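You operate a simulated robot arm through the tools that you are given. There is no shell and no other tool.

You run a simulated robot arm. Do the job below in one go: nothing can be reset, and whatever is moved stays where it is left.

## Task
Shut the tack cell's screen, tack at mark 2, then at mark 3.
Fine: crosswise, the first new tack lies opposite the old one; the blue knob brings a mark under the torch, the run button lays one tack; the hood draws already, the brass block stays on the earth pad.
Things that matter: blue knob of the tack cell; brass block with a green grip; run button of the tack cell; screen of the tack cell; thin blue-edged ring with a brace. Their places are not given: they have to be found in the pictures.

It is judged by the outcome, as a careful person would: the job done as asked, and still so three seconds after it is handed in. It fails if anything else is knocked over, pushed out of place, dropped, spilled or broken.

## Robot
A 7-joint arm with a two-finger parallel gripper, fixed in place. Base frame: the origin is on the floor under the middle of its stand, x ahead of it, y to its left, z up; the work surface is at about z = 74. Lengths are in cm, angles in degrees, forces in N, time in s.
It reaches about 137.2 cm from its shoulder. Its first joint turns from -149.0 to 149.0 degrees. Payload 3.43 kg.
The tool frame sits at the grasp point between the pads (the TCP): z along the fingers, y along the line on which they close. The tips reach 3 cm beyond it. Largest opening 9.4 cm; finger width 2.8, thickness 1; the body of the gripper, 5 by 9.6 cm, starts 5.5 cm behind the TCP.
Orientation is that of the tool frame in the base frame, as a unit quaternion [w, x, y, z]. With the fingers straight down and closing along the base's y, the tool's x points along the base's -x, its y along +y and its z along -z.

## Interface
- The arm moves only by the tool apply_moves. Its arguments are lists of equal length, an entry for each row: "rot": the turn, a rotation vector about the base's x, y, z in units of 5 degrees (1.0 is 5 degrees), a list of three; "travel": the shift along the base's x, y, z in units of 40 mm (1.0 is 40 mm), a list of three; "claw": the finger opening in mm, from 0 to 94. In form: {"rot": [[ax, ay, az], ...], "travel": [[x, y, z], ...], "claw": [claw, ...]}. A call has 1 to 20 rows; each row shifts and turns the commanded pose from where the row before left it. A call with a number of a shift or a turn outside -1 to 1 is refused whole. Rows are played at 5 a second. More than 5 cm and 8.6 degrees between two rows, or a gripper value outside its range, and nothing of the call is played. Where a pose cannot be reached the arm comes as near as it can. A force on the tool above 40 N (or 10 N above the force at the start of the call, whichever is more), or a blocked arm, ends the call early, and 0.2 s more pass. Each finger travels about 4.5 cm/s and halts on what it meets, pressing with about 27 N; the grip force reading is that of the motor and also rises with nothing between the fingers. The clock runs only during rows and for 0.2 s after the last one: add rows that do not move to give the fingers time. The reply holds the time, the measured pose of the TCP, the force on the tool along the base axes, the opening and the grip force, in the units named above and with some noise, with the torque about the TCP (base axes, N m) and any sound that the robot's microphone picked up.
- Cameras (640 x 400 px; columns grow to the right, rows downward): "scene" is fixed at [40.46, 49.4, 153.04]; the picture's right is [-0.97, -0.23, 0.00], its down [-0.08, 0.34, -0.94] and it looks along [0.22, -0.91, -0.35] (base axes); focal length 341 px, centre (320, 200). "wrist" rides on the gripper at [7.6, 1.4, -10.2] in the tool frame; the picture's right is [-0.18, 0.98, 0.00], its down [-0.75, -0.14, -0.64] and it looks along [-0.63, -0.12, 0.77] (tool axes); focal length 243 px, centre (320, 200).
- capture(camera): a new picture of that camera. The clock stands still meanwhile.
- measure_at(camera, pixels): for up to 12 pixels [column, row] of the newest picture of that camera ("zoom" is the newest enlarged one), the place [x, y, z] in the base frame of the surface seen there, good to about 0.2 cm, but the place of the scene camera against the robot may be out by one fixed shift of up to 1.2 cm in any direction. The clock stands still meanwhile.
- inspect(camera, box): a new picture of the part [left, top, right, bottom] of that camera's present view, enlarged. The clock stands still meanwhile.
- job_done(): hands the job in; it is judged then, once.

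Unless the task says otherwise, let go and move clear before handing in.

The tools are called after "Emit:" as a command line: name --argument value ..., lists and objects as JSON in quotes. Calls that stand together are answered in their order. apply_moves: Moves the arm, as the interface text tells. Its arguments: {"type":"object","properties":{"rot":{"type":"array","items":{"type":"array","items":{"type":"number"}}},"travel":{"type":"array","items":{"type":"array","items":{"type":"number"}}},"claw":{"type":"array","items":{"type":"number"}}},"required":["rot","travel","claw"]} The other tools are called the same way: capture (camera) takes a picture; measure_at (camera, pixels) gives the place of the surface under pixels of a picture; inspect (camera, box) takes an enlarged picture of a part of a camera's view; job_done () hands the job in.

At the start:

```text
time: 0.0
eef_pos: [44.65, -88.1, 116.44]
tool_rot: [0.0, 0.0, 1.0, 0.001]
wrist_force: [0.0, 0.1, -0.4]
torque: [-0.02, -0.02, -0.01]
grip_width: 9.4
finger_force: 0.0
```

scene: 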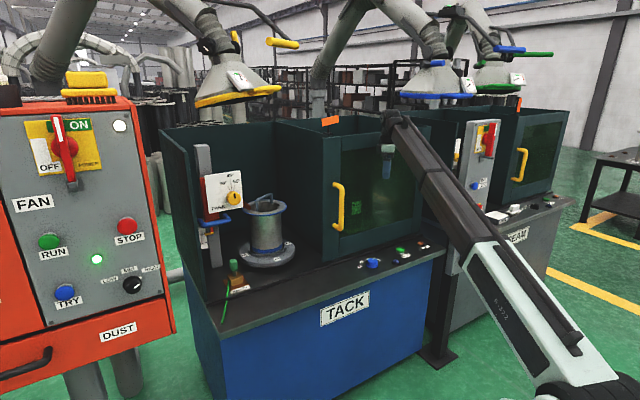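
wrist: 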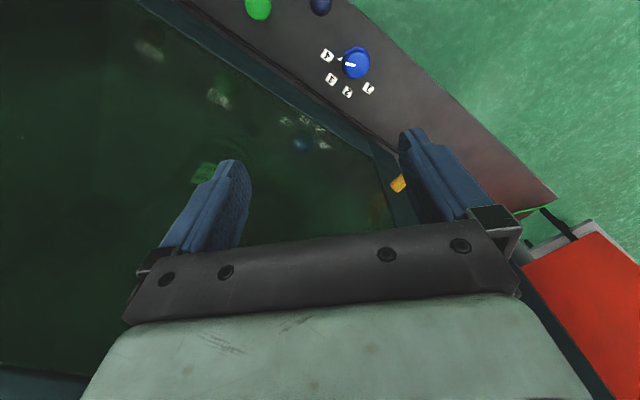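

The scene shows the TACK cell in the middle, with its sliding screen and yellow handle around (338,205), a blue knob around (373,263), and a flanged pipe around (265,230). I'll take enlarged views before moving.

Emit:
inspect --camera "scene" --box '[160, 100, 480, 300]'

Emit:
inspect --camera "scene" --box '[180, 160, 340, 300]'

Emit:
inspect --camera "scene" --box '[320, 220, 440, 295]'

Emit:
inspect --camera "wrist" --box '[230, 0, 430, 125]'

```text
2.00 times, centred on (320, 200) of scene
```

zoom: 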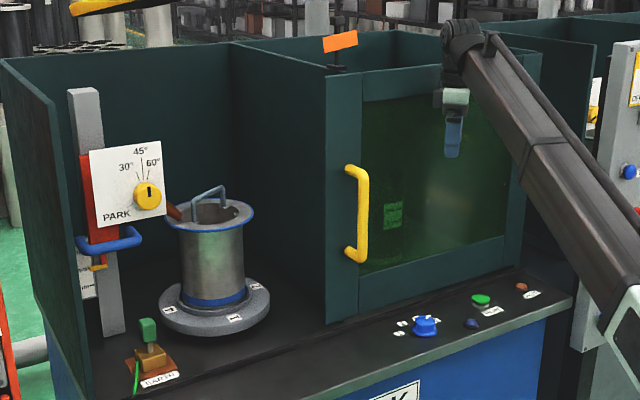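

```text
2.86 times, centred on (260, 230) of scene
```

zoom: 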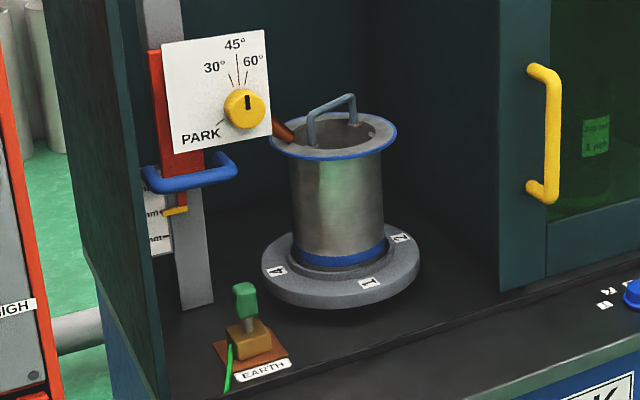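

```text
5.33 times, centred on (380, 258) of scene
```

zoom: 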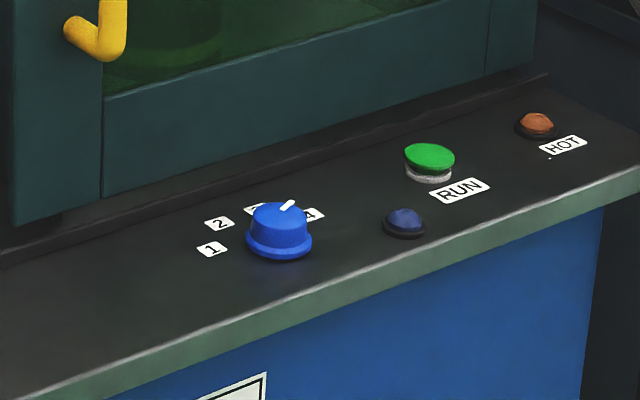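

```text
3.20 times, centred on (330, 62) of wrist
```

zoom: 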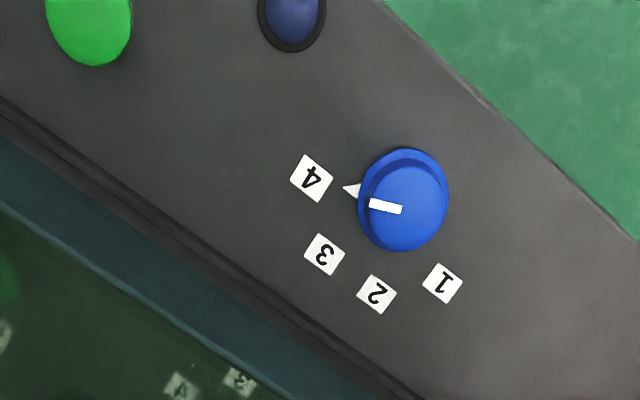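

The knob's white tick points at 4 (wrist zoom 370,205), with labels 1, 2 and 3 around it. I'll measure the screen, handle, knob and buttons next.

Emit:
capture --camera "scene"

Emit:
measure_at --camera "scene" --pixels '[[333, 187], [343, 207], [334, 228], [372, 262], [400, 250], [397, 261], [420, 243], [325, 200], [326, 255], [445, 232], [285, 258], [222, 285]]'

Emit:
capture --camera "wrist"

Emit:
measure_at --camera "wrist" --pixels '[[356, 64], [346, 62], [338, 60], [368, 88], [347, 92], [331, 79], [327, 55], [258, 5], [320, 5], [398, 183], [300, 60], [375, 140]]'

```text
taken
```

scene: 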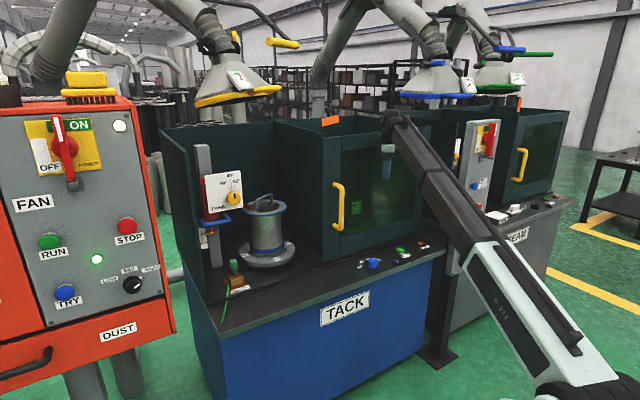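

```text
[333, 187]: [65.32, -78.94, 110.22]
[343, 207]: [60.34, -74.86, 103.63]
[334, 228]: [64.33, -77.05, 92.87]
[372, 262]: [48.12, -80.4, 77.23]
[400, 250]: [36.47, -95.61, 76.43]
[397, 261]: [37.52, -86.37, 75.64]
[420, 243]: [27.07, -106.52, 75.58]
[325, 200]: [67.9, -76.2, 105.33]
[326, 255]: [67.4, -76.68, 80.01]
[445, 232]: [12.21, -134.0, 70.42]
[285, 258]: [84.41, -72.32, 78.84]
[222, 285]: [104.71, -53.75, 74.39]
```

```text
taken
```

wrist: 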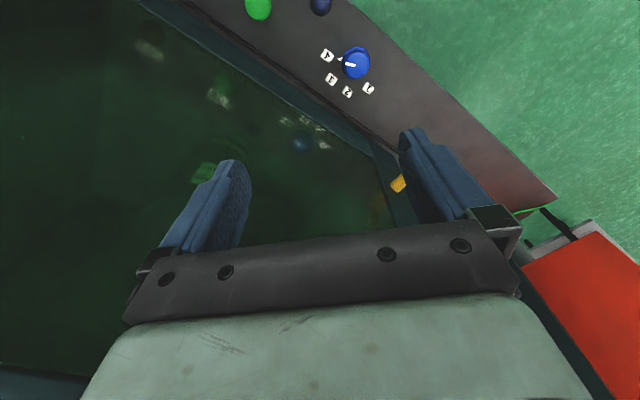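

```text
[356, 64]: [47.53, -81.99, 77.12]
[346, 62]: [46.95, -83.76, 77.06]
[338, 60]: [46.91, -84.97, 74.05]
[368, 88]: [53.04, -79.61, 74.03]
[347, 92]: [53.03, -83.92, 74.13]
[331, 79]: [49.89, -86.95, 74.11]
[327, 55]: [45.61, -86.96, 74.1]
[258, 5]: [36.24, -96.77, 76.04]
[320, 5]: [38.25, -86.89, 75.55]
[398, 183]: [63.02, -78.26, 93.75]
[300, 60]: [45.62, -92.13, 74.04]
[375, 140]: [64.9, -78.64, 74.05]
```

Knob is near (47.5,-82,77), RUN near (36.2,-96.8,76), and the scene camera reads slightly shifted from the wrist camera. I'll now measure the cell's axes and the handle shape.

Emit:
measure_at --camera "scene" --pixels '[[330, 250], [345, 250], [400, 232], [335, 160], [330, 145], [420, 226], [250, 310], [400, 268], [300, 294], [338, 257], [300, 262], [350, 247]]'

Emit:
inspect --camera "scene" --box '[300, 160, 380, 260]'

Emit:
inspect --camera "scene" --box '[230, 180, 310, 280]'

Emit:
inspect --camera "scene" --box '[190, 140, 260, 220]'

Emit:
inspect --camera "scene" --box '[160, 50, 360, 170]'

```text
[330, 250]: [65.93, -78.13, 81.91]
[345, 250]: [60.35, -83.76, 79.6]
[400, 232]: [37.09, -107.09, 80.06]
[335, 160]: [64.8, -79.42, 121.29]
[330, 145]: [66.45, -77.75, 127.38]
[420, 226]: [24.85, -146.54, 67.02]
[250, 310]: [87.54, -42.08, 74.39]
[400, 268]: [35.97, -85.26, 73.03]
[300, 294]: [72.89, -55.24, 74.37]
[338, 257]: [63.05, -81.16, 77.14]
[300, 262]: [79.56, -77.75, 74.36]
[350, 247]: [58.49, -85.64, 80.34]
```

```text
4.00 times, centred on (340, 210) of scene
```

zoom: 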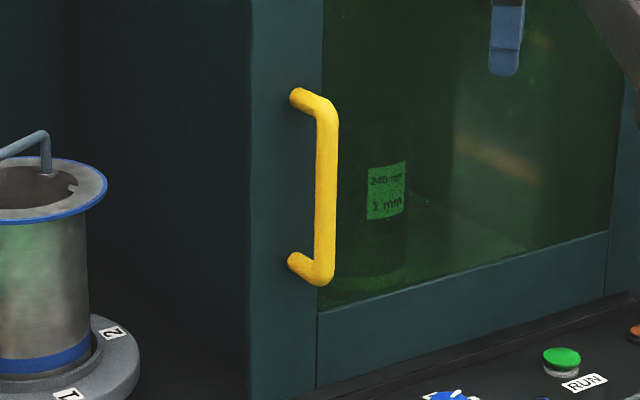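

```text
4.00 times, centred on (270, 230) of scene
```

zoom: 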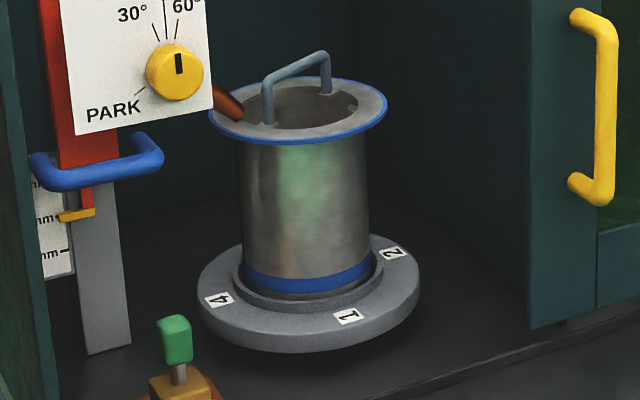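

```text
5.00 times, centred on (225, 180) of scene
```

zoom: 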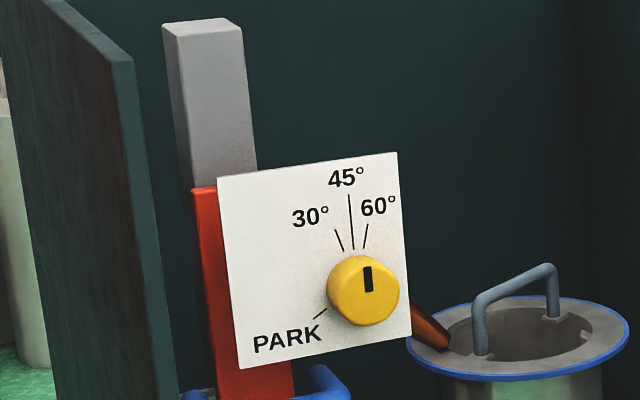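

```text
3.20 times, centred on (260, 110) of scene
```

zoom: 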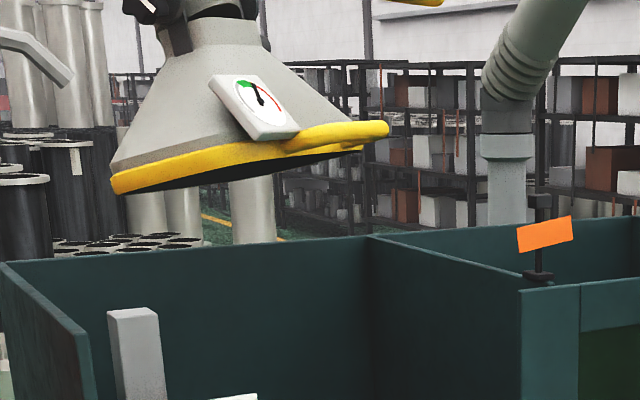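

The screen lies on a 45° line: its bottom rail runs (65.9,-78.1) to (37.1,-107.1), so it slides along +(0.707,0.707) to cover the open half. I'll back the gripper off from the screen and yaw it square to the cell before reaching for the yellow handle.

Emit:
apply_moves --rot '[[0, 0, -1], [0, 0, -1], [0, 0, -1], [0, 0, -1], [0, 0, -1], [0, 0, -1], [0, 0, -1], [0, 0, -1], [0, 0, -1], [0, 0, 0]]' --travel '[[-0.3, 0.3, 0], [-0.3, 0.3, 0], [-0.3, 0.3, 0], [-0.3, 0.3, 0], [-0.3, 0.3, 0], [-0.3, 0.3, 0], [-0.3, 0.3, 0], [-0.3, 0.3, 0], [-0.3, 0.3, 0], [0, 0, 0]]' --claw '[94, 94, 94, 94, 94, 94, 94, 94, 94, 94]'

Emit:
capture --camera "wrist"

Emit:
capture --camera "scene"

```text
time: 2.2
eef_pos: [34.04, -77.19, 116.25]
tool_rot: [0.0, 0.383, 0.924, -0.001]
wrist_force: [0.5, 0.2, 0.1]
torque: [-0.01, 0.01, -0.01]
grip_width: 9.4
finger_force: 0.0
```

```text
taken
```

wrist: 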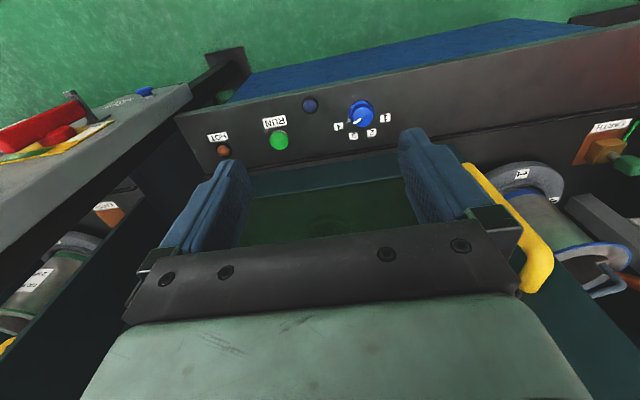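

```text
taken
```

scene: 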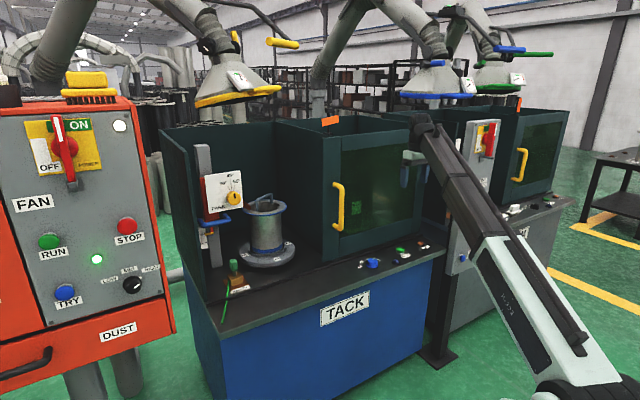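

The wrist view now shows the yellow handle at (480–550, 165–290), and the RUN, HOT and knob panel along the bench. I'll measure the handle in this accurate view.

Emit:
measure_at --camera "wrist" --pixels '[[470, 168], [485, 190], [505, 215], [530, 245], [545, 275], [527, 285], [360, 114], [354, 121], [279, 140], [310, 105], [400, 165], [340, 127]]'

Emit:
inspect --camera "wrist" --box '[440, 90, 640, 300]'

Emit:
inspect --camera "wrist" --box '[200, 80, 420, 180]'

```text
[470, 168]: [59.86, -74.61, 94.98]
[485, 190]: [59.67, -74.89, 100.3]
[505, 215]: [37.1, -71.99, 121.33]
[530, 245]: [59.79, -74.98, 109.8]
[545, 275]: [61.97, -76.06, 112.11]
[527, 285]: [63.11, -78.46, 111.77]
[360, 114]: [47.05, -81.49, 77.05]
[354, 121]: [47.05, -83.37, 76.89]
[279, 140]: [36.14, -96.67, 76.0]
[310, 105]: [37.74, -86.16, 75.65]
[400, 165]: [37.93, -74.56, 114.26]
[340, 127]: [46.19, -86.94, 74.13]
```

```text
1.90 times, centred on (540, 195) of wrist
```

zoom: 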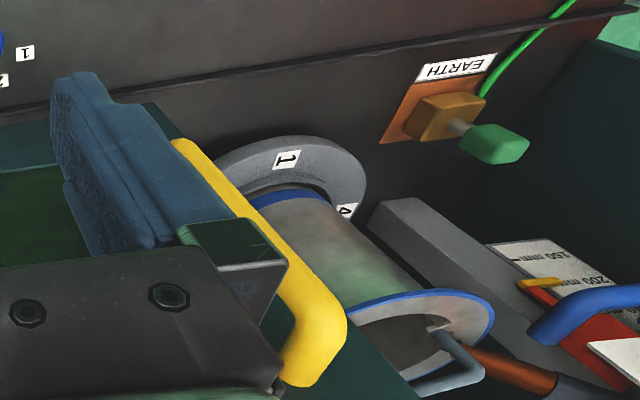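

```text
2.91 times, centred on (310, 130) of wrist
```

zoom: 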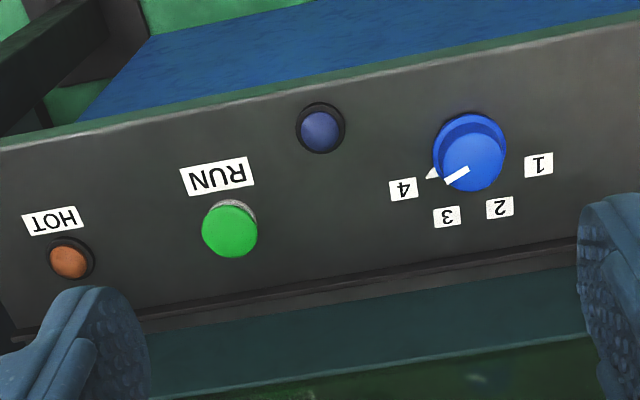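

The handle's front bar is a vertical rod near (59.8,-74.8), z about 94–111, standing about 6 cm off the screen. I'll pitch the fingers to horizontal, facing the screen, and stop about 15 cm in front of the bar.

Emit:
apply_moves --rot '[[-0.7071, -0.7071, 0], [-0.7071, -0.7071, 0], [-0.7071, -0.7071, 0], [-0.7071, -0.7071, 0], [-0.7071, -0.7071, 0], [-0.7071, -0.7071, 0], [-0.7071, -0.7071, 0], [-0.7071, -0.7071, 0], [-0.7071, -0.7071, 0], [-0.7071, -0.7071, 0], [-0.7071, -0.7071, 0], [-0.7071, -0.7071, 0], [-0.7071, -0.7071, 0], [-0.7071, -0.7071, 0], [-0.7071, -0.7071, 0], [-0.7071, -0.7071, 0], [-0.7071, -0.7071, 0], [-0.7071, -0.7071, 0], [0, 0, 0]]' --travel '[[0.1, 0.1, 0], [0.15, 0.15, 0], [0.2, 0.2, 0], [0.2, 0.2, -0.1], [0.2, 0.2, -0.2], [0.2, 0.2, -0.2], [0.2, 0.2, -0.2], [0.2, 0.2, -0.2], [0.2, 0.2, -0.2], [0.2, 0.2, -0.2], [0.2, 0.2, -0.2], [0.2, 0.2, -0.2], [0.2, 0.2, -0.2], [0.2, 0.2, -0.2], [0.2, 0.2, -0.2], [0.2, 0.2, -0.2], [0.2, 0.2, -0.2], [0.2, 0.2, -0.2], [0, 0, 0]]' --claw '[94, 94, 94, 94, 94, 94, 94, 94, 94, 80, 70, 60, 50, 50, 50, 50, 50, 50, 50]'

Emit:
capture --camera "wrist"

Emit:
capture --camera "scene"

```text
time: 6.2
eef_pos: [47.82, -63.47, 104.73]
tool_rot: [0.655, 0.269, 0.652, -0.271]
wrist_force: [0.3, -0.9, 0.5]
torque: [-0.01, 0.01, -0.01]
grip_width: 5.0
finger_force: 0.0
```

```text
taken
```

wrist: 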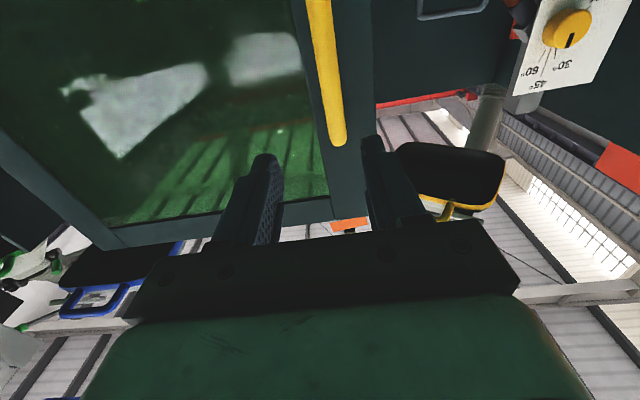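

```text
taken
```

scene: 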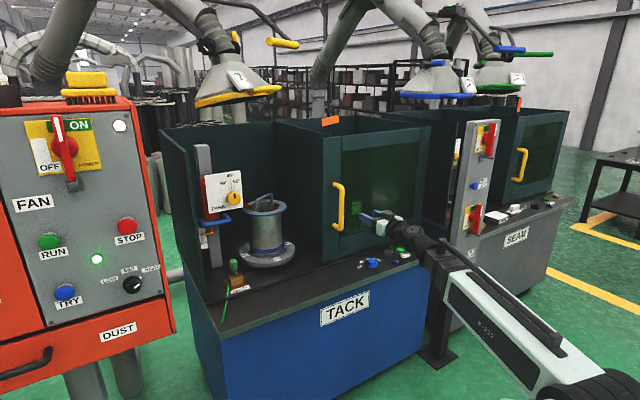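

The fingers are level and facing the screen; the handle's bar runs from (318,0) to (340,145) in the wrist view. I'll measure it to line up.

Emit:
measure_at --camera "wrist" --pixels '[[318, 30], [326, 70], [332, 110], [310, 40], [333, 60], [338, 135], [340, 143], [350, 60], [290, 180], [350, 218], [540, 25], [450, 5]]'

Emit:
inspect --camera "wrist" --box '[280, 140, 440, 240]'

```text
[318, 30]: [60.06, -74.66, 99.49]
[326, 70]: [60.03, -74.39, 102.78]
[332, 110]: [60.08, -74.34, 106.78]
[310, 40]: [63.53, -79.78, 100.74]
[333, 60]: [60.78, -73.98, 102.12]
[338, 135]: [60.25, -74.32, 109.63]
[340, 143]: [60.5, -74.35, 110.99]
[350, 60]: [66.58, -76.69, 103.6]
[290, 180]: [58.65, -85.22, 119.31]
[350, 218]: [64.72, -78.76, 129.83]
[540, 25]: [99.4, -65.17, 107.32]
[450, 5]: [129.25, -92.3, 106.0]
```

```text
4.00 times, centred on (360, 190) of wrist
```

zoom: 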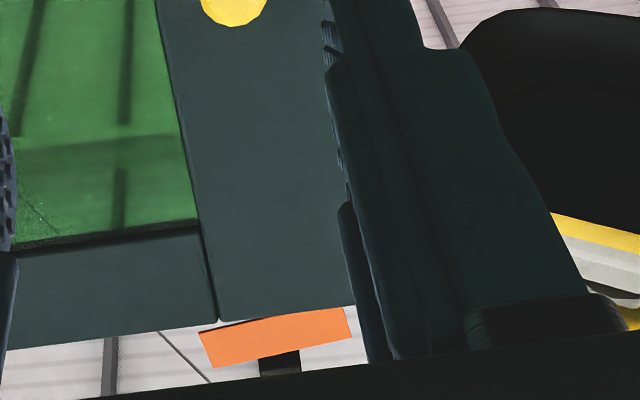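

The bar is centred near u=-10.15 (about (60.6,-75), radius about 0.8), and the screen face is 5.4 cm behind it. I'll move straight in so the open fingers straddle the bar.

Emit:
apply_moves --rot '[[0, 0, 0], [0, 0, 0], [0, 0, 0], [0, 0, 0], [0, 0, 0], [0, 0, 0], [0, 0, 0], [0, 0, 0], [0, 0, 0]]' --travel '[[0.414, -0.373, -0.053], [0.414, -0.373, -0.053], [0.414, -0.373, -0.053], [0.414, -0.373, -0.053], [0.414, -0.373, -0.053], [0.414, -0.373, -0.053], [0.414, -0.373, -0.053], [0.414, -0.373, -0.053], [0, 0, 0]]' --claw '[50, 50, 50, 50, 50, 50, 50, 50, 50]'

Emit:
capture --camera "wrist"

Emit:
inspect --camera "scene" --box '[280, 110, 440, 280]'

```text
time: 8.2
eef_pos: [60.62, -75.58, 103.34]
tool_rot: [0.654, 0.27, 0.653, -0.27]
wrist_force: [0.5, -0.4, -0.4]
torque: [-0.02, -0.01, 0.01]
grip_width: 4.99
finger_force: 0.1
```

```text
taken
```

wrist: 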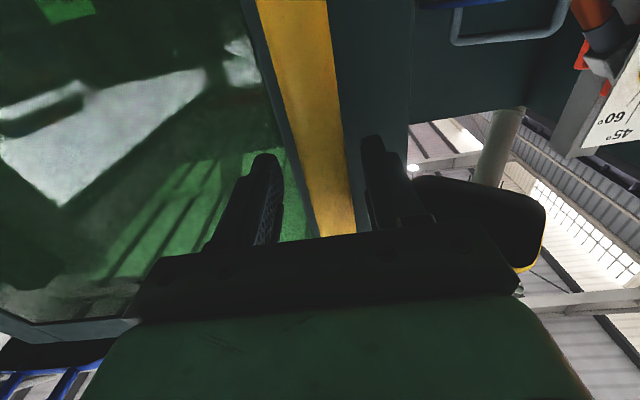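

```text
2.35 times, centred on (360, 195) of scene
```

zoom: 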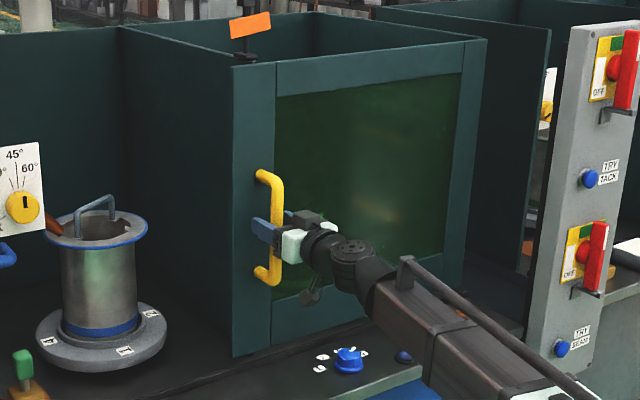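

The fingers straddle the yellow bar with no contact (force about 0). I'll push gently along +(0.707,0.707) for a few centimetres to check that the screen slides.

Emit:
apply_moves --rot '[[0, 0, 0], [0, 0, 0], [0, 0, 0], [0, 0, 0], [0, 0, 0], [0, 0, 0]]' --travel '[[0.177, 0.177, 0], [0.177, 0.177, 0], [0.177, 0.177, 0], [0.177, 0.177, 0], [0.177, 0.177, 0], [0, 0, 0]]' --claw '[50, 50, 50, 50, 50, 50]'

Emit:
inspect --camera "scene" --box '[280, 110, 440, 280]'

Emit:
inspect --camera "scene" --box '[430, 100, 550, 240]'

```text
time: 9.6
eef_pos: [64.44, -71.76, 103.17]
tool_rot: [0.654, 0.27, 0.653, -0.27]
wrist_force: [1.2, -0.6, 0.4]
torque: [0.05, -0.02, -0.02]
grip_width: 5.0
finger_force: 0.0
```

```text
2.35 times, centred on (360, 195) of scene
```

zoom: 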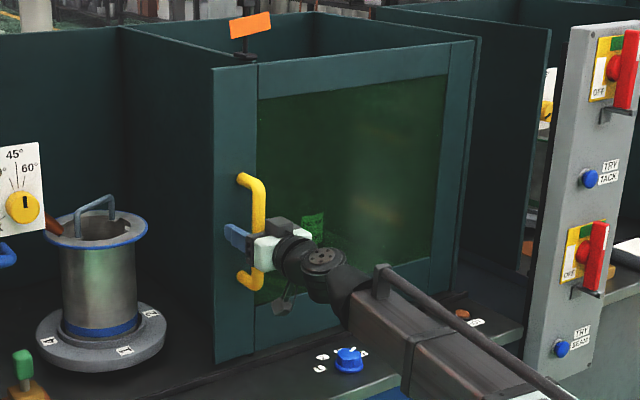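

```text
2.86 times, centred on (490, 170) of scene
```

zoom: 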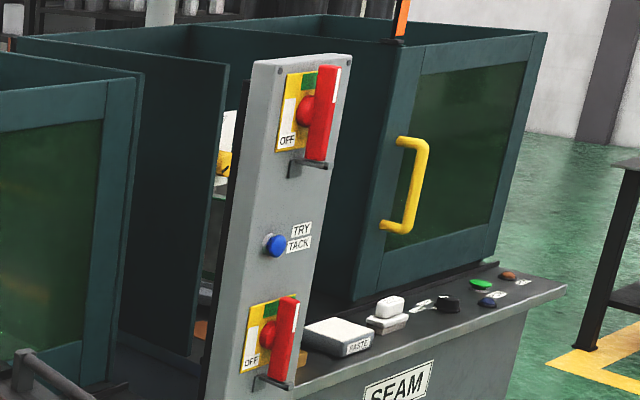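

The screen slid left about 3 cm with little force, and both isolator levers on the side post sit at the green ON end. I'll measure the left wall to learn the total slide, then keep pushing.

Emit:
capture --camera "scene"

Emit:
measure_at --camera "scene" --pixels '[[190, 220], [195, 260], [187, 180], [200, 275], [313, 180], [314, 240], [330, 121], [210, 262], [205, 215], [235, 215], [283, 262], [240, 290]]'

```text
taken
```

scene: 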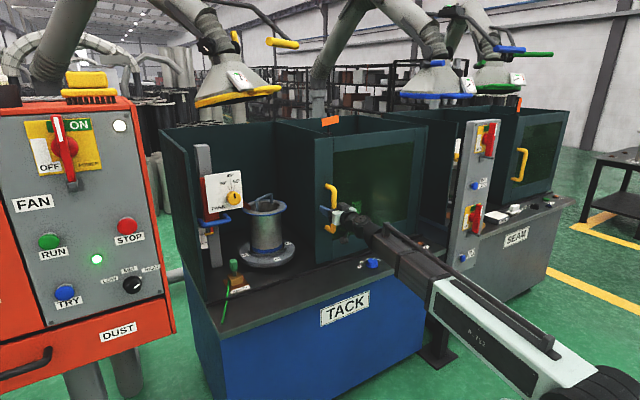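

```text
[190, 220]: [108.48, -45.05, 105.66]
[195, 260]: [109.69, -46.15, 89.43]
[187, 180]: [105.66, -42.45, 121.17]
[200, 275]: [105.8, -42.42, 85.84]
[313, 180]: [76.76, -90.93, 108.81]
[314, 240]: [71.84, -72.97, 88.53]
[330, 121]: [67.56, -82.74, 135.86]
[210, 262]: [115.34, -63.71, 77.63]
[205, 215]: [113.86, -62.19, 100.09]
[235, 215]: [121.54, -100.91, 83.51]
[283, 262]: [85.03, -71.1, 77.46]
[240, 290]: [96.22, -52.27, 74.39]
```

The left wall's front edge is near (105.7,-42.4), so the slide has about 45 cm to go. I'll check where the orange DUST cabinet stands so the arm keeps clear as it follows.

Emit:
measure_at --camera "scene" --pixels '[[140, 300], [135, 150], [10, 150], [165, 320], [100, 250], [222, 285], [236, 265], [215, 90], [30, 370], [60, 290], [130, 110], [236, 280]]'

```text
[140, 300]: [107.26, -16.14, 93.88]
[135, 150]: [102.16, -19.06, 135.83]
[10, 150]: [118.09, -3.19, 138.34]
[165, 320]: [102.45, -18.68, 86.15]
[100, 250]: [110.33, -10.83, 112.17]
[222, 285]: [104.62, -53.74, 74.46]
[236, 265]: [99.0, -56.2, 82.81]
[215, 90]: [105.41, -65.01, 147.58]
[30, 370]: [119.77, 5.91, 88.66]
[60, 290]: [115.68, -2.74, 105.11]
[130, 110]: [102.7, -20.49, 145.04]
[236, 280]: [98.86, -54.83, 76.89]
```

The cabinet corner is at (102,-19), about 13 cm beyond where the gripper will end, so the way is clear. I'll keep sliding the screen steadily.

Emit:
apply_moves --rot '[[0, 0, 0], [0, 0, 0], [0, 0, 0], [0, 0, 0], [0, 0, 0], [0, 0, 0], [0, 0, 0], [0, 0, 0], [0, 0, 0], [0, 0, 0], [0, 0, 0], [0, 0, 0], [0, 0, 0], [0, 0, 0], [0, 0, 0], [0, 0, 0], [0, 0, 0], [0, 0, 0], [0, 0, 0], [0, 0, 0]]' --travel '[[0.2, 0.2, 0], [0.28, 0.28, 0], [0.28, 0.28, 0], [0.28, 0.28, 0], [0.28, 0.28, 0], [0.28, 0.28, 0], [0.28, 0.28, 0], [0.28, 0.28, 0], [0.28, 0.28, 0], [0.28, 0.28, 0], [0.28, 0.28, 0], [0.28, 0.28, 0], [0.28, 0.28, 0], [0.28, 0.28, 0], [0.28, 0.28, 0], [0.28, 0.28, 0], [0.28, 0.28, 0], [0.28, 0.28, 0], [0.2, 0.2, 0], [0, 0, 0]]' --claw '[50, 50, 50, 50, 50, 50, 50, 50, 50, 50, 50, 50, 50, 50, 50, 50, 50, 50, 50, 50]'

Emit:
capture --camera "scene"

Emit:
capture --camera "wrist"

```text
time: 13.8
eef_pos: [85.2, -51.13, 103.16]
tool_rot: [0.654, 0.27, 0.652, -0.271]
wrist_force: [-0.3, -2.0, 0.8]
torque: [-0.03, 0.03, -0.01]
grip_width: 5.05
finger_force: 0.4
```

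```text
taken
```

scene: 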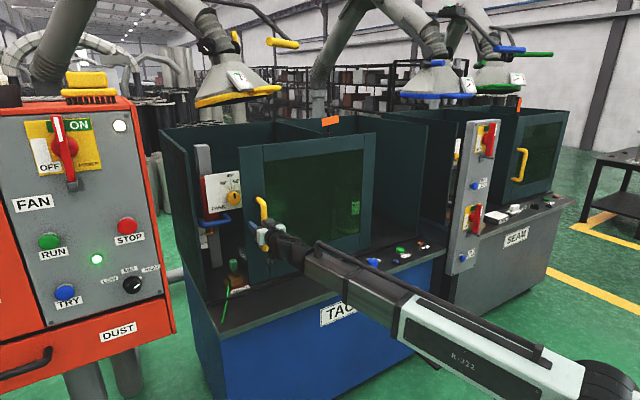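

```text
taken
```

wrist: 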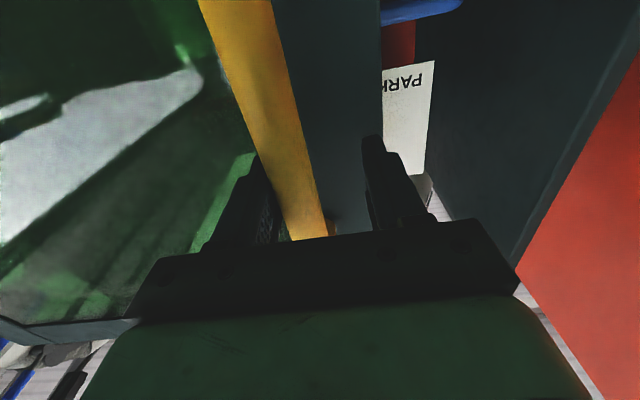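

The screen has moved with the handle (force about 2 N) and about 17 cm of opening remains. I'll look at the earth block and its cable near the track before closing the rest.

Emit:
inspect --camera "scene" --box '[180, 220, 290, 330]'

Emit:
inspect --camera "scene" --box '[150, 120, 310, 300]'

```text
3.64 times, centred on (235, 275) of scene
```

zoom: 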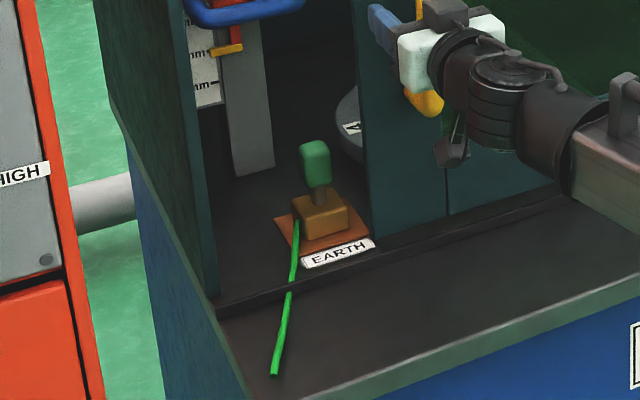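

```text
2.22 times, centred on (230, 210) of scene
```

zoom: 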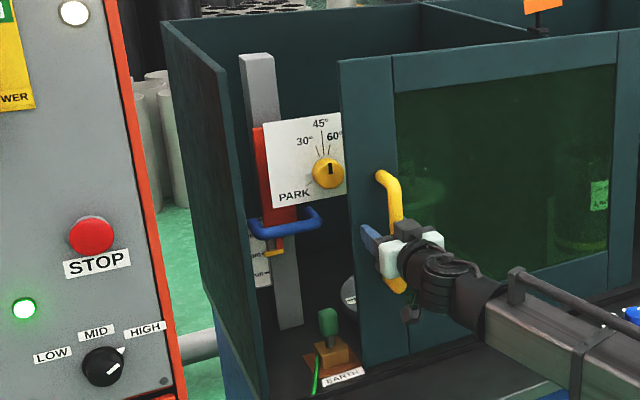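

The cable runs across the track and the block stands behind it; the blue slide handle sticks out at about (221,219). I'll check that both are behind the screen plane (n≈-101).

Emit:
measure_at --camera "zoom" --pixels '[[315, 218], [300, 228], [262, 228], [330, 322], [330, 350], [300, 180], [327, 172], [345, 378], [317, 370], [365, 330], [345, 372], [360, 150]]'

```text
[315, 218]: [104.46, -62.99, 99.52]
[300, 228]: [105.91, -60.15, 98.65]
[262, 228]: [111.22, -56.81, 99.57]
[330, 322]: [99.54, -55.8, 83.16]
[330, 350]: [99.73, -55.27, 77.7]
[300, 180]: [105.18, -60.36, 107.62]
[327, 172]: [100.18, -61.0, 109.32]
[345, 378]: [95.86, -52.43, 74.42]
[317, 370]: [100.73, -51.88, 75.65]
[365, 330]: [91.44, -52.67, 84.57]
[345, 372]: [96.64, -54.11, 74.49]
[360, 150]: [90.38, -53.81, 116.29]
```

The handle, dial and earth block are all 8 cm or more behind the screen plane. I'll continue the slide and slow down near the end.

Emit:
apply_moves --rot '[[0, 0, 0], [0, 0, 0], [0, 0, 0], [0, 0, 0], [0, 0, 0], [0, 0, 0], [0, 0, 0], [0, 0, 0], [0, 0, 0], [0, 0, 0], [0, 0, 0], [0, 0, 0], [0, 0, 0]]' --travel '[[0.15, 0.15, 0], [0.22, 0.22, 0], [0.22, 0.22, 0], [0.22, 0.22, 0], [0.22, 0.22, 0], [0.22, 0.22, 0], [0.22, 0.22, 0], [0.22, 0.22, 0], [0.22, 0.22, 0], [0.22, 0.22, 0], [0.15, 0.15, 0], [0.1, 0.1, 0], [0, 0, 0]]' --claw '[50, 50, 50, 50, 50, 50, 50, 50, 50, 50, 50, 50, 50]'

Emit:
inspect --camera "scene" --box '[150, 110, 330, 310]'

```text
time: 16.6
eef_pos: [94.44, -41.73, 103.09]
tool_rot: [0.654, 0.271, 0.652, -0.271]
wrist_force: [-0.7, -1.6, -0.5]
torque: [0.0, 0.03, 0.02]
grip_width: 5.11
finger_force: 1.0
```

```text
2.00 times, centred on (240, 210) of scene
```

zoom: 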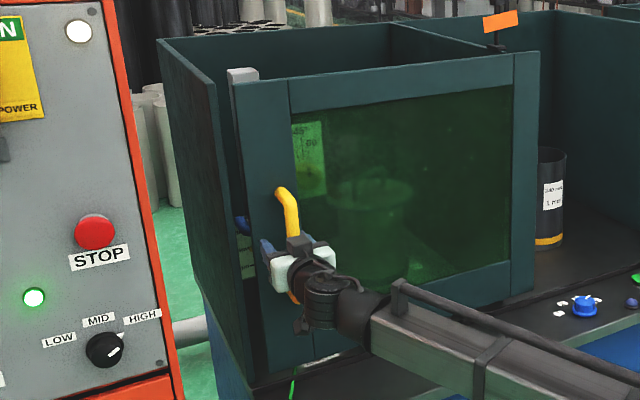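

Only a few centimetres of gap are left at the left wall (zoom 240,300). I'll creep the screen to its stop with small rows.

Emit:
apply_moves --rot '[[0, 0, 0], [0, 0, 0], [0, 0, 0], [0, 0, 0], [0, 0, 0], [0, 0, 0], [0, 0, 0], [0, 0, 0]]' --travel '[[0.1, 0.1, 0], [0.1, 0.1, 0], [0.1, 0.1, 0], [0.1, 0.1, 0], [0.1, 0.1, 0], [0.1, 0.1, 0], [0.07, 0.07, 0], [0, 0, 0]]' --claw '[50, 50, 50, 50, 50, 50, 50, 50]'

Emit:
inspect --camera "scene" --box '[150, 110, 330, 310]'

```text
time: 18.4
eef_pos: [97.05, -39.32, 103.21]
tool_rot: [0.654, 0.272, 0.652, -0.272]
wrist_force: [-10.6, -22.5, 4.8]
torque: [-0.2, 0.0, 0.34]
grip_width: 6.29
finger_force: 12.2
```

```text
2.00 times, centred on (240, 210) of scene
```

zoom: 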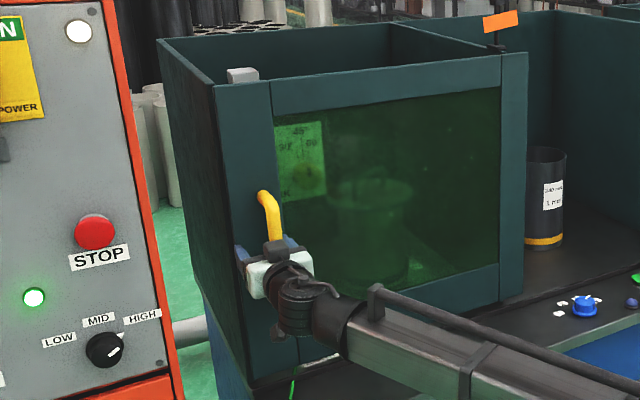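

The force rose to about 25 N and the screen's left edge now meets the left wall, so it is shut. I'll ease off the handle to centre the bar between the fingers, then retreat straight out.

Emit:
apply_moves --rot '[[0, 0, 0], [0, 0, 0], [0, 0, 0], [0, 0, 0], [0, 0, 0], [0, 0, 0], [0, 0, 0], [0, 0, 0], [0, 0, 0], [0, 0, 0], [0, 0, 0], [0, 0, 0], [0, 0, 0], [0, 0, 0], [0, 0, 0]]' --travel '[[-0.12, -0.12, 0], [-0.12, -0.12, 0], [-0.12, -0.12, 0], [0, 0, 0], [-0.2, 0.2, 0], [-0.2, 0.2, 0], [-0.2, 0.2, 0], [-0.2, 0.2, 0], [-0.3, 0.3, 0], [-0.3, 0.3, 0], [-0.3, 0.3, 0], [-0.3, 0.3, 0], [-0.3, 0.3, 0], [-0.3, 0.3, 0], [0, 0, 0]]' --claw '[50, 50, 50, 56, 56, 56, 56, 56, 56, 56, 56, 56, 56, 56, 56]'

Emit:
capture --camera "scene"

Emit:
capture --camera "wrist"

```text
time: 21.6
eef_pos: [85.37, -29.94, 103.35]
tool_rot: [0.654, 0.27, 0.653, -0.271]
wrist_force: [0.6, 0.1, 0.1]
torque: [0.0, 0.0, 0.0]
grip_width: 5.59
finger_force: 0.0
```

```text
taken
```

scene: 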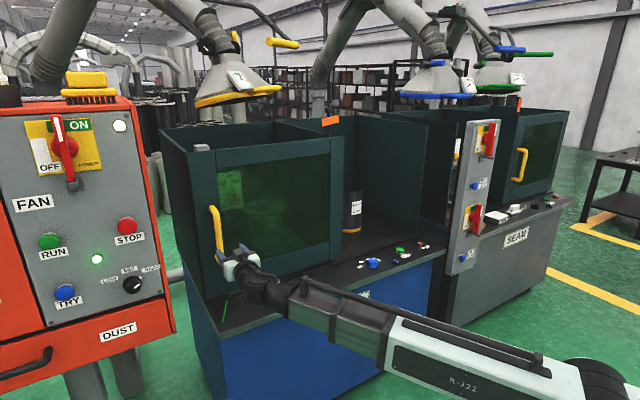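

```text
taken
```

wrist: 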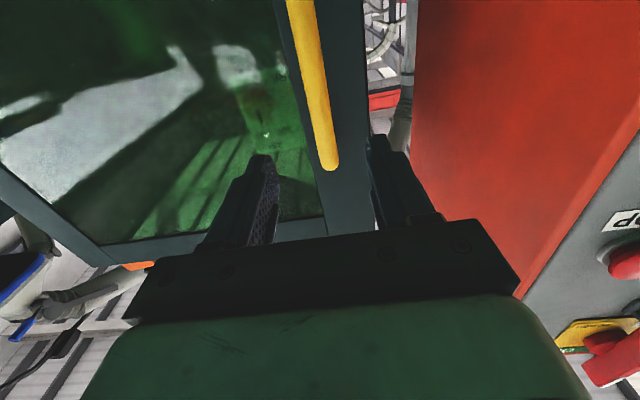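

The screen stays shut after release; the knob and RUN panel are clear at scene (370,262) and (400,250). I'll travel back along the bench at height while turning the fingers to point down, ending in front of the knob.

Emit:
apply_moves --rot '[[0, 0, 0], [0.7071, 0.7071, 0], [0.7071, 0.7071, 0], [0.7071, 0.7071, 0], [0.7071, 0.7071, 0], [0.7071, 0.7071, 0], [0.7071, 0.7071, 0], [0.7071, 0.7071, 0], [0.7071, 0.7071, 0], [0.7071, 0.7071, 0], [0.7071, 0.7071, 0], [0.7071, 0.7071, 0], [0.7071, 0.7071, 0], [0.7071, 0.7071, 0], [0.7071, 0.7071, 0], [0.7071, 0.7071, 0], [0.7071, 0.7071, 0], [0.7071, 0.7071, 0], [0.7071, 0.7071, 0], [0, 0, 0]]' --travel '[[-0.3, -0.3, 0], [-0.5, -0.5, 0], [-0.598, -0.598, 0], [-0.598, -0.598, 0], [-0.598, -0.598, 0], [-0.598, -0.598, 0], [-0.598, -0.598, 0], [-0.598, -0.598, 0], [-0.598, -0.598, 0], [-0.598, -0.598, 0], [-0.598, -0.598, 0], [-0.598, -0.598, 0], [-0.598, -0.598, 0], [-0.598, -0.598, 0], [-0.598, -0.598, 0], [-0.598, -0.598, 0], [-0.598, -0.598, 0], [-0.598, -0.598, 0], [-0.5, -0.5, 0], [-0.3, -0.3, 0]]' --claw '[56, 56, 60, 70, 80, 90, 94, 94, 94, 94, 94, 94, 94, 94, 94, 94, 94, 94, 94, 94]'

Emit:
capture --camera "wrist"

Emit:
capture --camera "scene"

```text
time: 25.8
eef_pos: [40.99, -74.55, 103.37]
tool_rot: [-0.001, 0.383, 0.924, 0.001]
wrist_force: [1.1, 0.1, 0.5]
torque: [0.03, 0.01, -0.01]
grip_width: 9.41
finger_force: 0.1
```

```text
taken
```

wrist: 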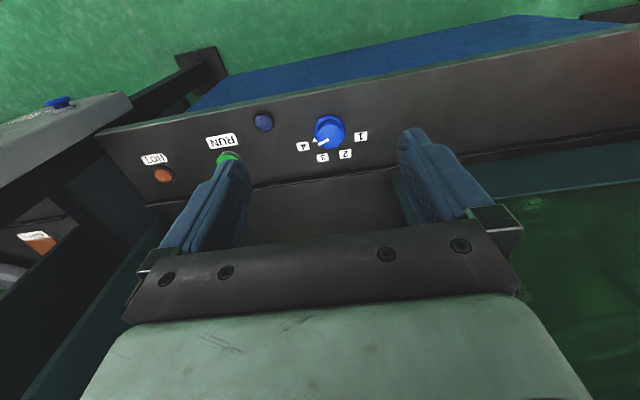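

```text
taken
```

scene: 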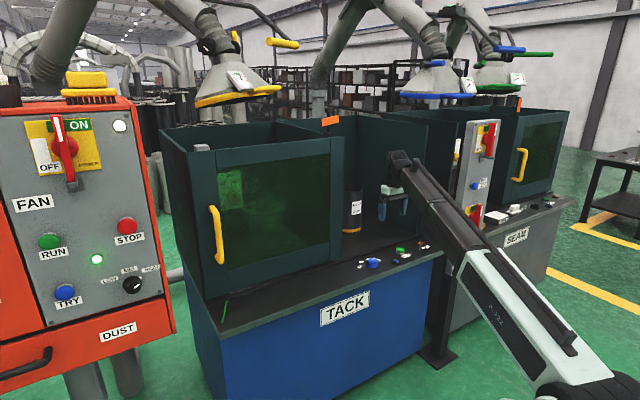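

The gripper now hangs in front of the panel, with the knob at wrist (330,131) and the tick toward 4. I'll zoom and measure the knob and labels precisely.

Emit:
inspect --camera "wrist" --box '[270, 95, 390, 170]'

Emit:
measure_at --camera "zoom" --pixels '[[320, 220], [290, 240], [360, 190], [240, 235], [480, 220], [402, 315], [280, 330], [180, 272], [320, 110], [380, 230], [340, 275], [270, 200]]'

Emit:
measure_at --camera "wrist" --pixels '[[361, 135], [346, 154], [323, 157], [303, 146], [330, 137], [329, 128], [227, 158], [264, 121], [163, 174]]'

```text
5.33 times, centred on (330, 132) of wrist
```

zoom: 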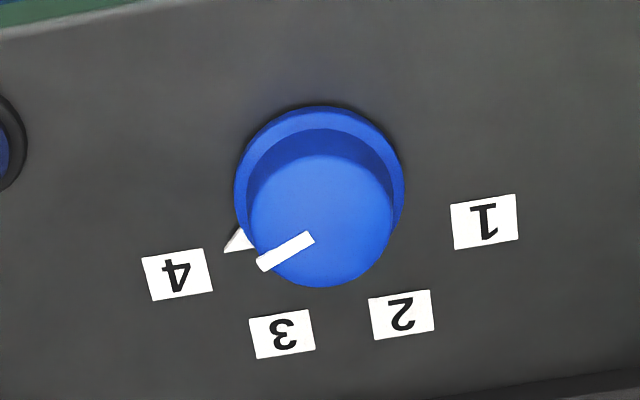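

```text
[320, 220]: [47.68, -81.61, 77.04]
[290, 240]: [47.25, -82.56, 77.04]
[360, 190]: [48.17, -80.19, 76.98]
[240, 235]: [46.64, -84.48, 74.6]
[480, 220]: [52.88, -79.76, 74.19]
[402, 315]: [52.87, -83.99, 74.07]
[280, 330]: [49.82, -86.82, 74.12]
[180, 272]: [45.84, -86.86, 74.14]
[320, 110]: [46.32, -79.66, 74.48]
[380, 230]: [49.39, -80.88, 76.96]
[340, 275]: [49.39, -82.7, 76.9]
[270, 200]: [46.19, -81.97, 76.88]
```

```text
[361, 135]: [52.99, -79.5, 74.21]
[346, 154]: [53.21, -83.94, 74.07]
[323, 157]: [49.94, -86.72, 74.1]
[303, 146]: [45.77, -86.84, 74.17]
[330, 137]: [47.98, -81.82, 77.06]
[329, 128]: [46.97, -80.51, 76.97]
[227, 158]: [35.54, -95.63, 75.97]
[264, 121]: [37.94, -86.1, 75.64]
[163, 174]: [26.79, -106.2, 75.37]
```

The knob's top is centred at about (47.7,-81.65), z=77.0, with about a 2 cm grip radius over a flange. I'll pre-turn the hand -45° so the +90° turn stays within comfortable wrist range, and move above the knob.

Emit:
apply_moves --rot '[[0, 0, -1], [0, 0, -1], [0, 0, -1], [0, 0, -1], [0, 0, -1], [0, 0, -1], [0, 0, -1], [0, 0, -1], [0, 0, -1], [0, 0, 0], [0, 0, 0]]' --travel '[[0.19, -0.195, -0.28], [0.19, -0.195, -0.28], [0.19, -0.195, -0.28], [0.19, -0.195, -0.28], [0.19, -0.195, -0.28], [0.19, -0.195, -0.28], [0.19, -0.195, -0.28], [0.19, -0.195, -0.28], [0.19, -0.195, -0.28], [0, 0, 0], [0, 0, 0]]' --claw '[94, 94, 94, 94, 94, 94, 94, 94, 94, 94, 94]'

Emit:
capture --camera "wrist"

Emit:
inspect --camera "scene" --box '[320, 130, 480, 290]'

```text
time: 28.2
eef_pos: [47.42, -81.81, 93.17]
tool_rot: [0.0, 0.707, 0.707, 0.0]
wrist_force: [0.2, 0.0, -0.5]
torque: [-0.01, 0.02, -0.03]
grip_width: 9.42
finger_force: 0.2
```

```text
taken
```

wrist: 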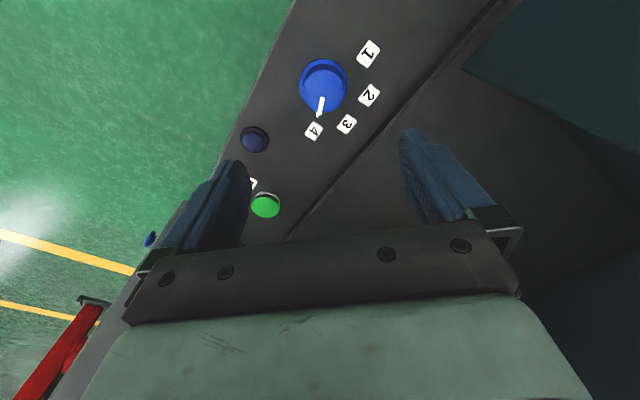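

```text
2.50 times, centred on (400, 210) of scene
```

zoom: 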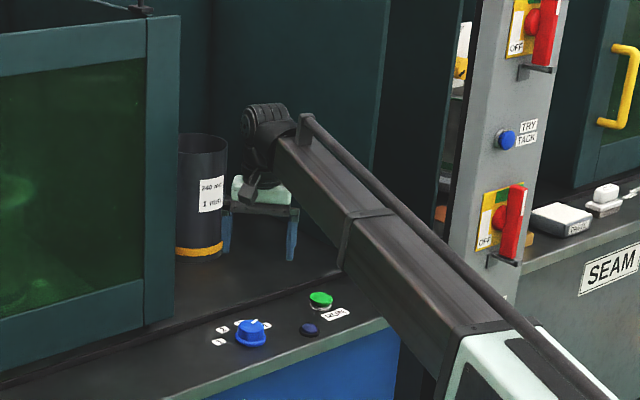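

The knob sits at wrist (323,85), close to straight below the TCP as expected. I'll measure its rim from this closer view for final centring.

Emit:
inspect --camera "wrist" --box '[270, 30, 400, 150]'

Emit:
measure_at --camera "wrist" --pixels '[[323, 88], [306, 90], [342, 88], [324, 108], [324, 72], [322, 60], [320, 112], [368, 53], [369, 96], [346, 124], [314, 131]]'

```text
3.33 times, centred on (335, 90) of wrist
```

zoom: 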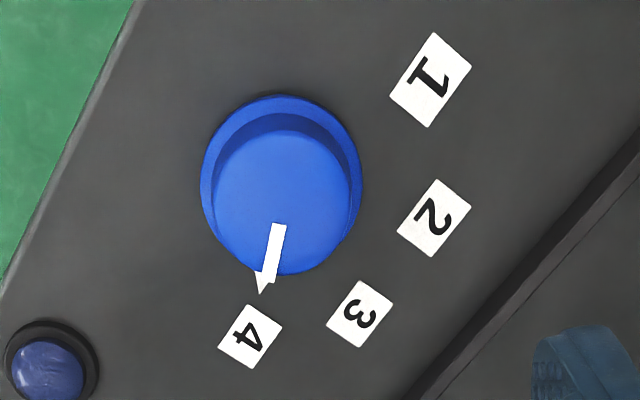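

```text
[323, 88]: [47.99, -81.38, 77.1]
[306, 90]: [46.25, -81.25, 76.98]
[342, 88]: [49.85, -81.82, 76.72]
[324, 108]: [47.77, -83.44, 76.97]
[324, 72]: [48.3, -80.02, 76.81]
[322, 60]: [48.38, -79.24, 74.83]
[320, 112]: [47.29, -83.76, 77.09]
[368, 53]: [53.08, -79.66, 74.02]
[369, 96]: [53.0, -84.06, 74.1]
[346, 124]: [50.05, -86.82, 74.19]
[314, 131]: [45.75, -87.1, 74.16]
```

The knob's centre works out to about (47.9,-81.7), about 0.35 cm in +x from my TCP. I'll shift and descend to just above the grip depth.

Emit:
apply_moves --rot '[[0, 0, 0], [0, 0, 0], [0, 0, 0], [0, 0, 0], [0, 0, 0], [0, 0, 0], [0, 0, 0], [0, 0, 0], [0, 0, 0], [0, 0, 0]]' --travel '[[0.04, 0, -0.36], [0.04, 0, -0.36], [0, 0, -0.36], [0, 0, -0.36], [0, 0, -0.36], [0, 0, -0.36], [0, 0, -0.36], [0, 0, -0.36], [0, 0, -0.36], [0, 0, 0]]' --claw '[94, 94, 94, 94, 94, 94, 94, 94, 94, 94]'

Emit:
capture --camera "wrist"

Emit:
inspect --camera "scene" --box '[320, 200, 440, 290]'

```text
time: 30.4
eef_pos: [47.83, -81.55, 80.08]
tool_rot: [0.0, 0.707, 0.707, -0.001]
wrist_force: [0.4, -0.2, 0.4]
torque: [-0.03, 0.0, 0.02]
grip_width: 9.37
finger_force: 0.1
```

```text
taken
```

wrist: 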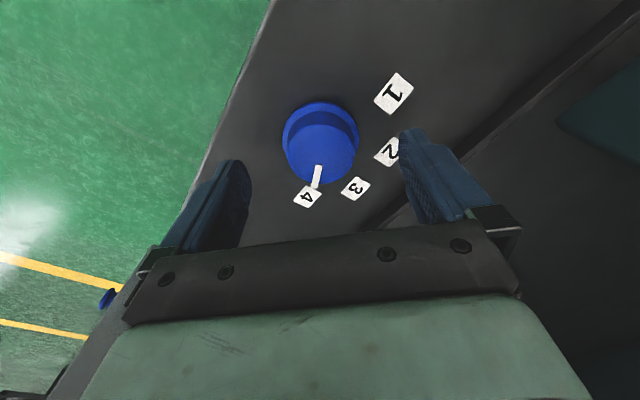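

```text
4.44 times, centred on (380, 245) of scene
```

zoom: 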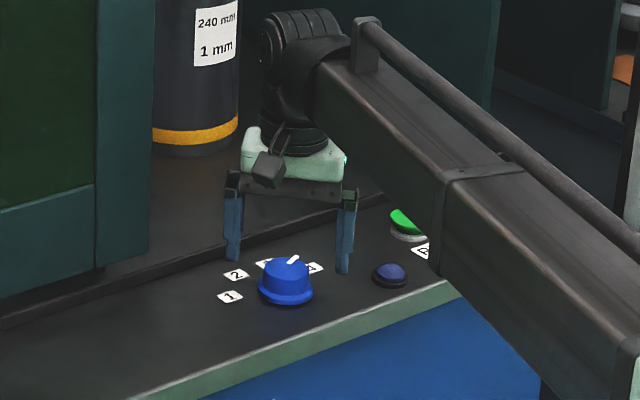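

Both fingertips bracket the knob evenly (scene zoom tips at 233 and 343, knob at 287). I'll lower about 1.9 cm and close on the grip.

Emit:
apply_moves --rot '[[0, 0, 0], [0, 0, 0], [0, 0, 0], [0, 0, 0], [0, 0, 0], [0, 0, 0], [0, 0, 0], [0, 0, 0], [0, 0, 0], [0, 0, 0]]' --travel '[[0, 0, -0.15], [0, 0, -0.15], [0, 0, -0.16], [0, 0, 0], [0, 0, 0], [0, 0, 0], [0, 0, 0], [0, 0, 0], [0, 0, 0], [0, 0, 0]]' --claw '[94, 94, 94, 80, 70, 60, 52, 46, 40, 34]'

Emit:
capture --camera "wrist"

Emit:
inspect --camera "scene" --box '[320, 200, 440, 290]'

```text
time: 32.6
eef_pos: [47.8, -81.77, 78.34]
tool_rot: [0.0, 0.707, 0.707, -0.001]
wrist_force: [-5.7, 0.7, -1.1]
torque: [-0.03, -0.12, -0.04]
grip_width: 4.64
finger_force: 45.6
```

```text
taken
```

wrist: 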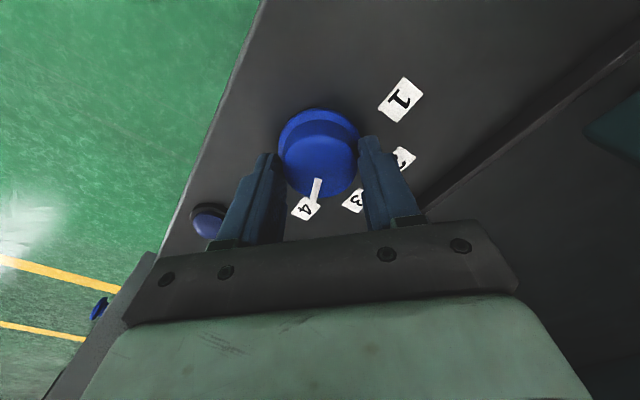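

```text
4.44 times, centred on (380, 245) of scene
```

zoom: 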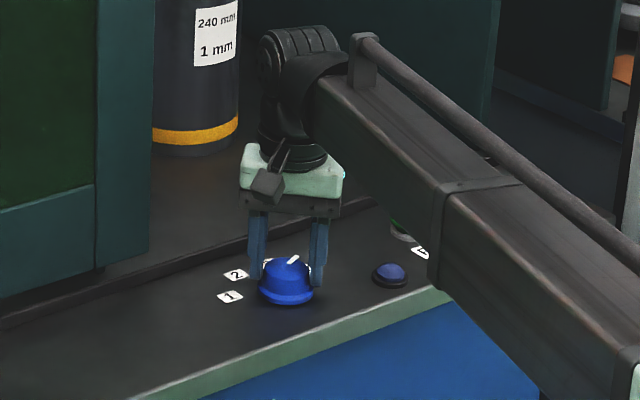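

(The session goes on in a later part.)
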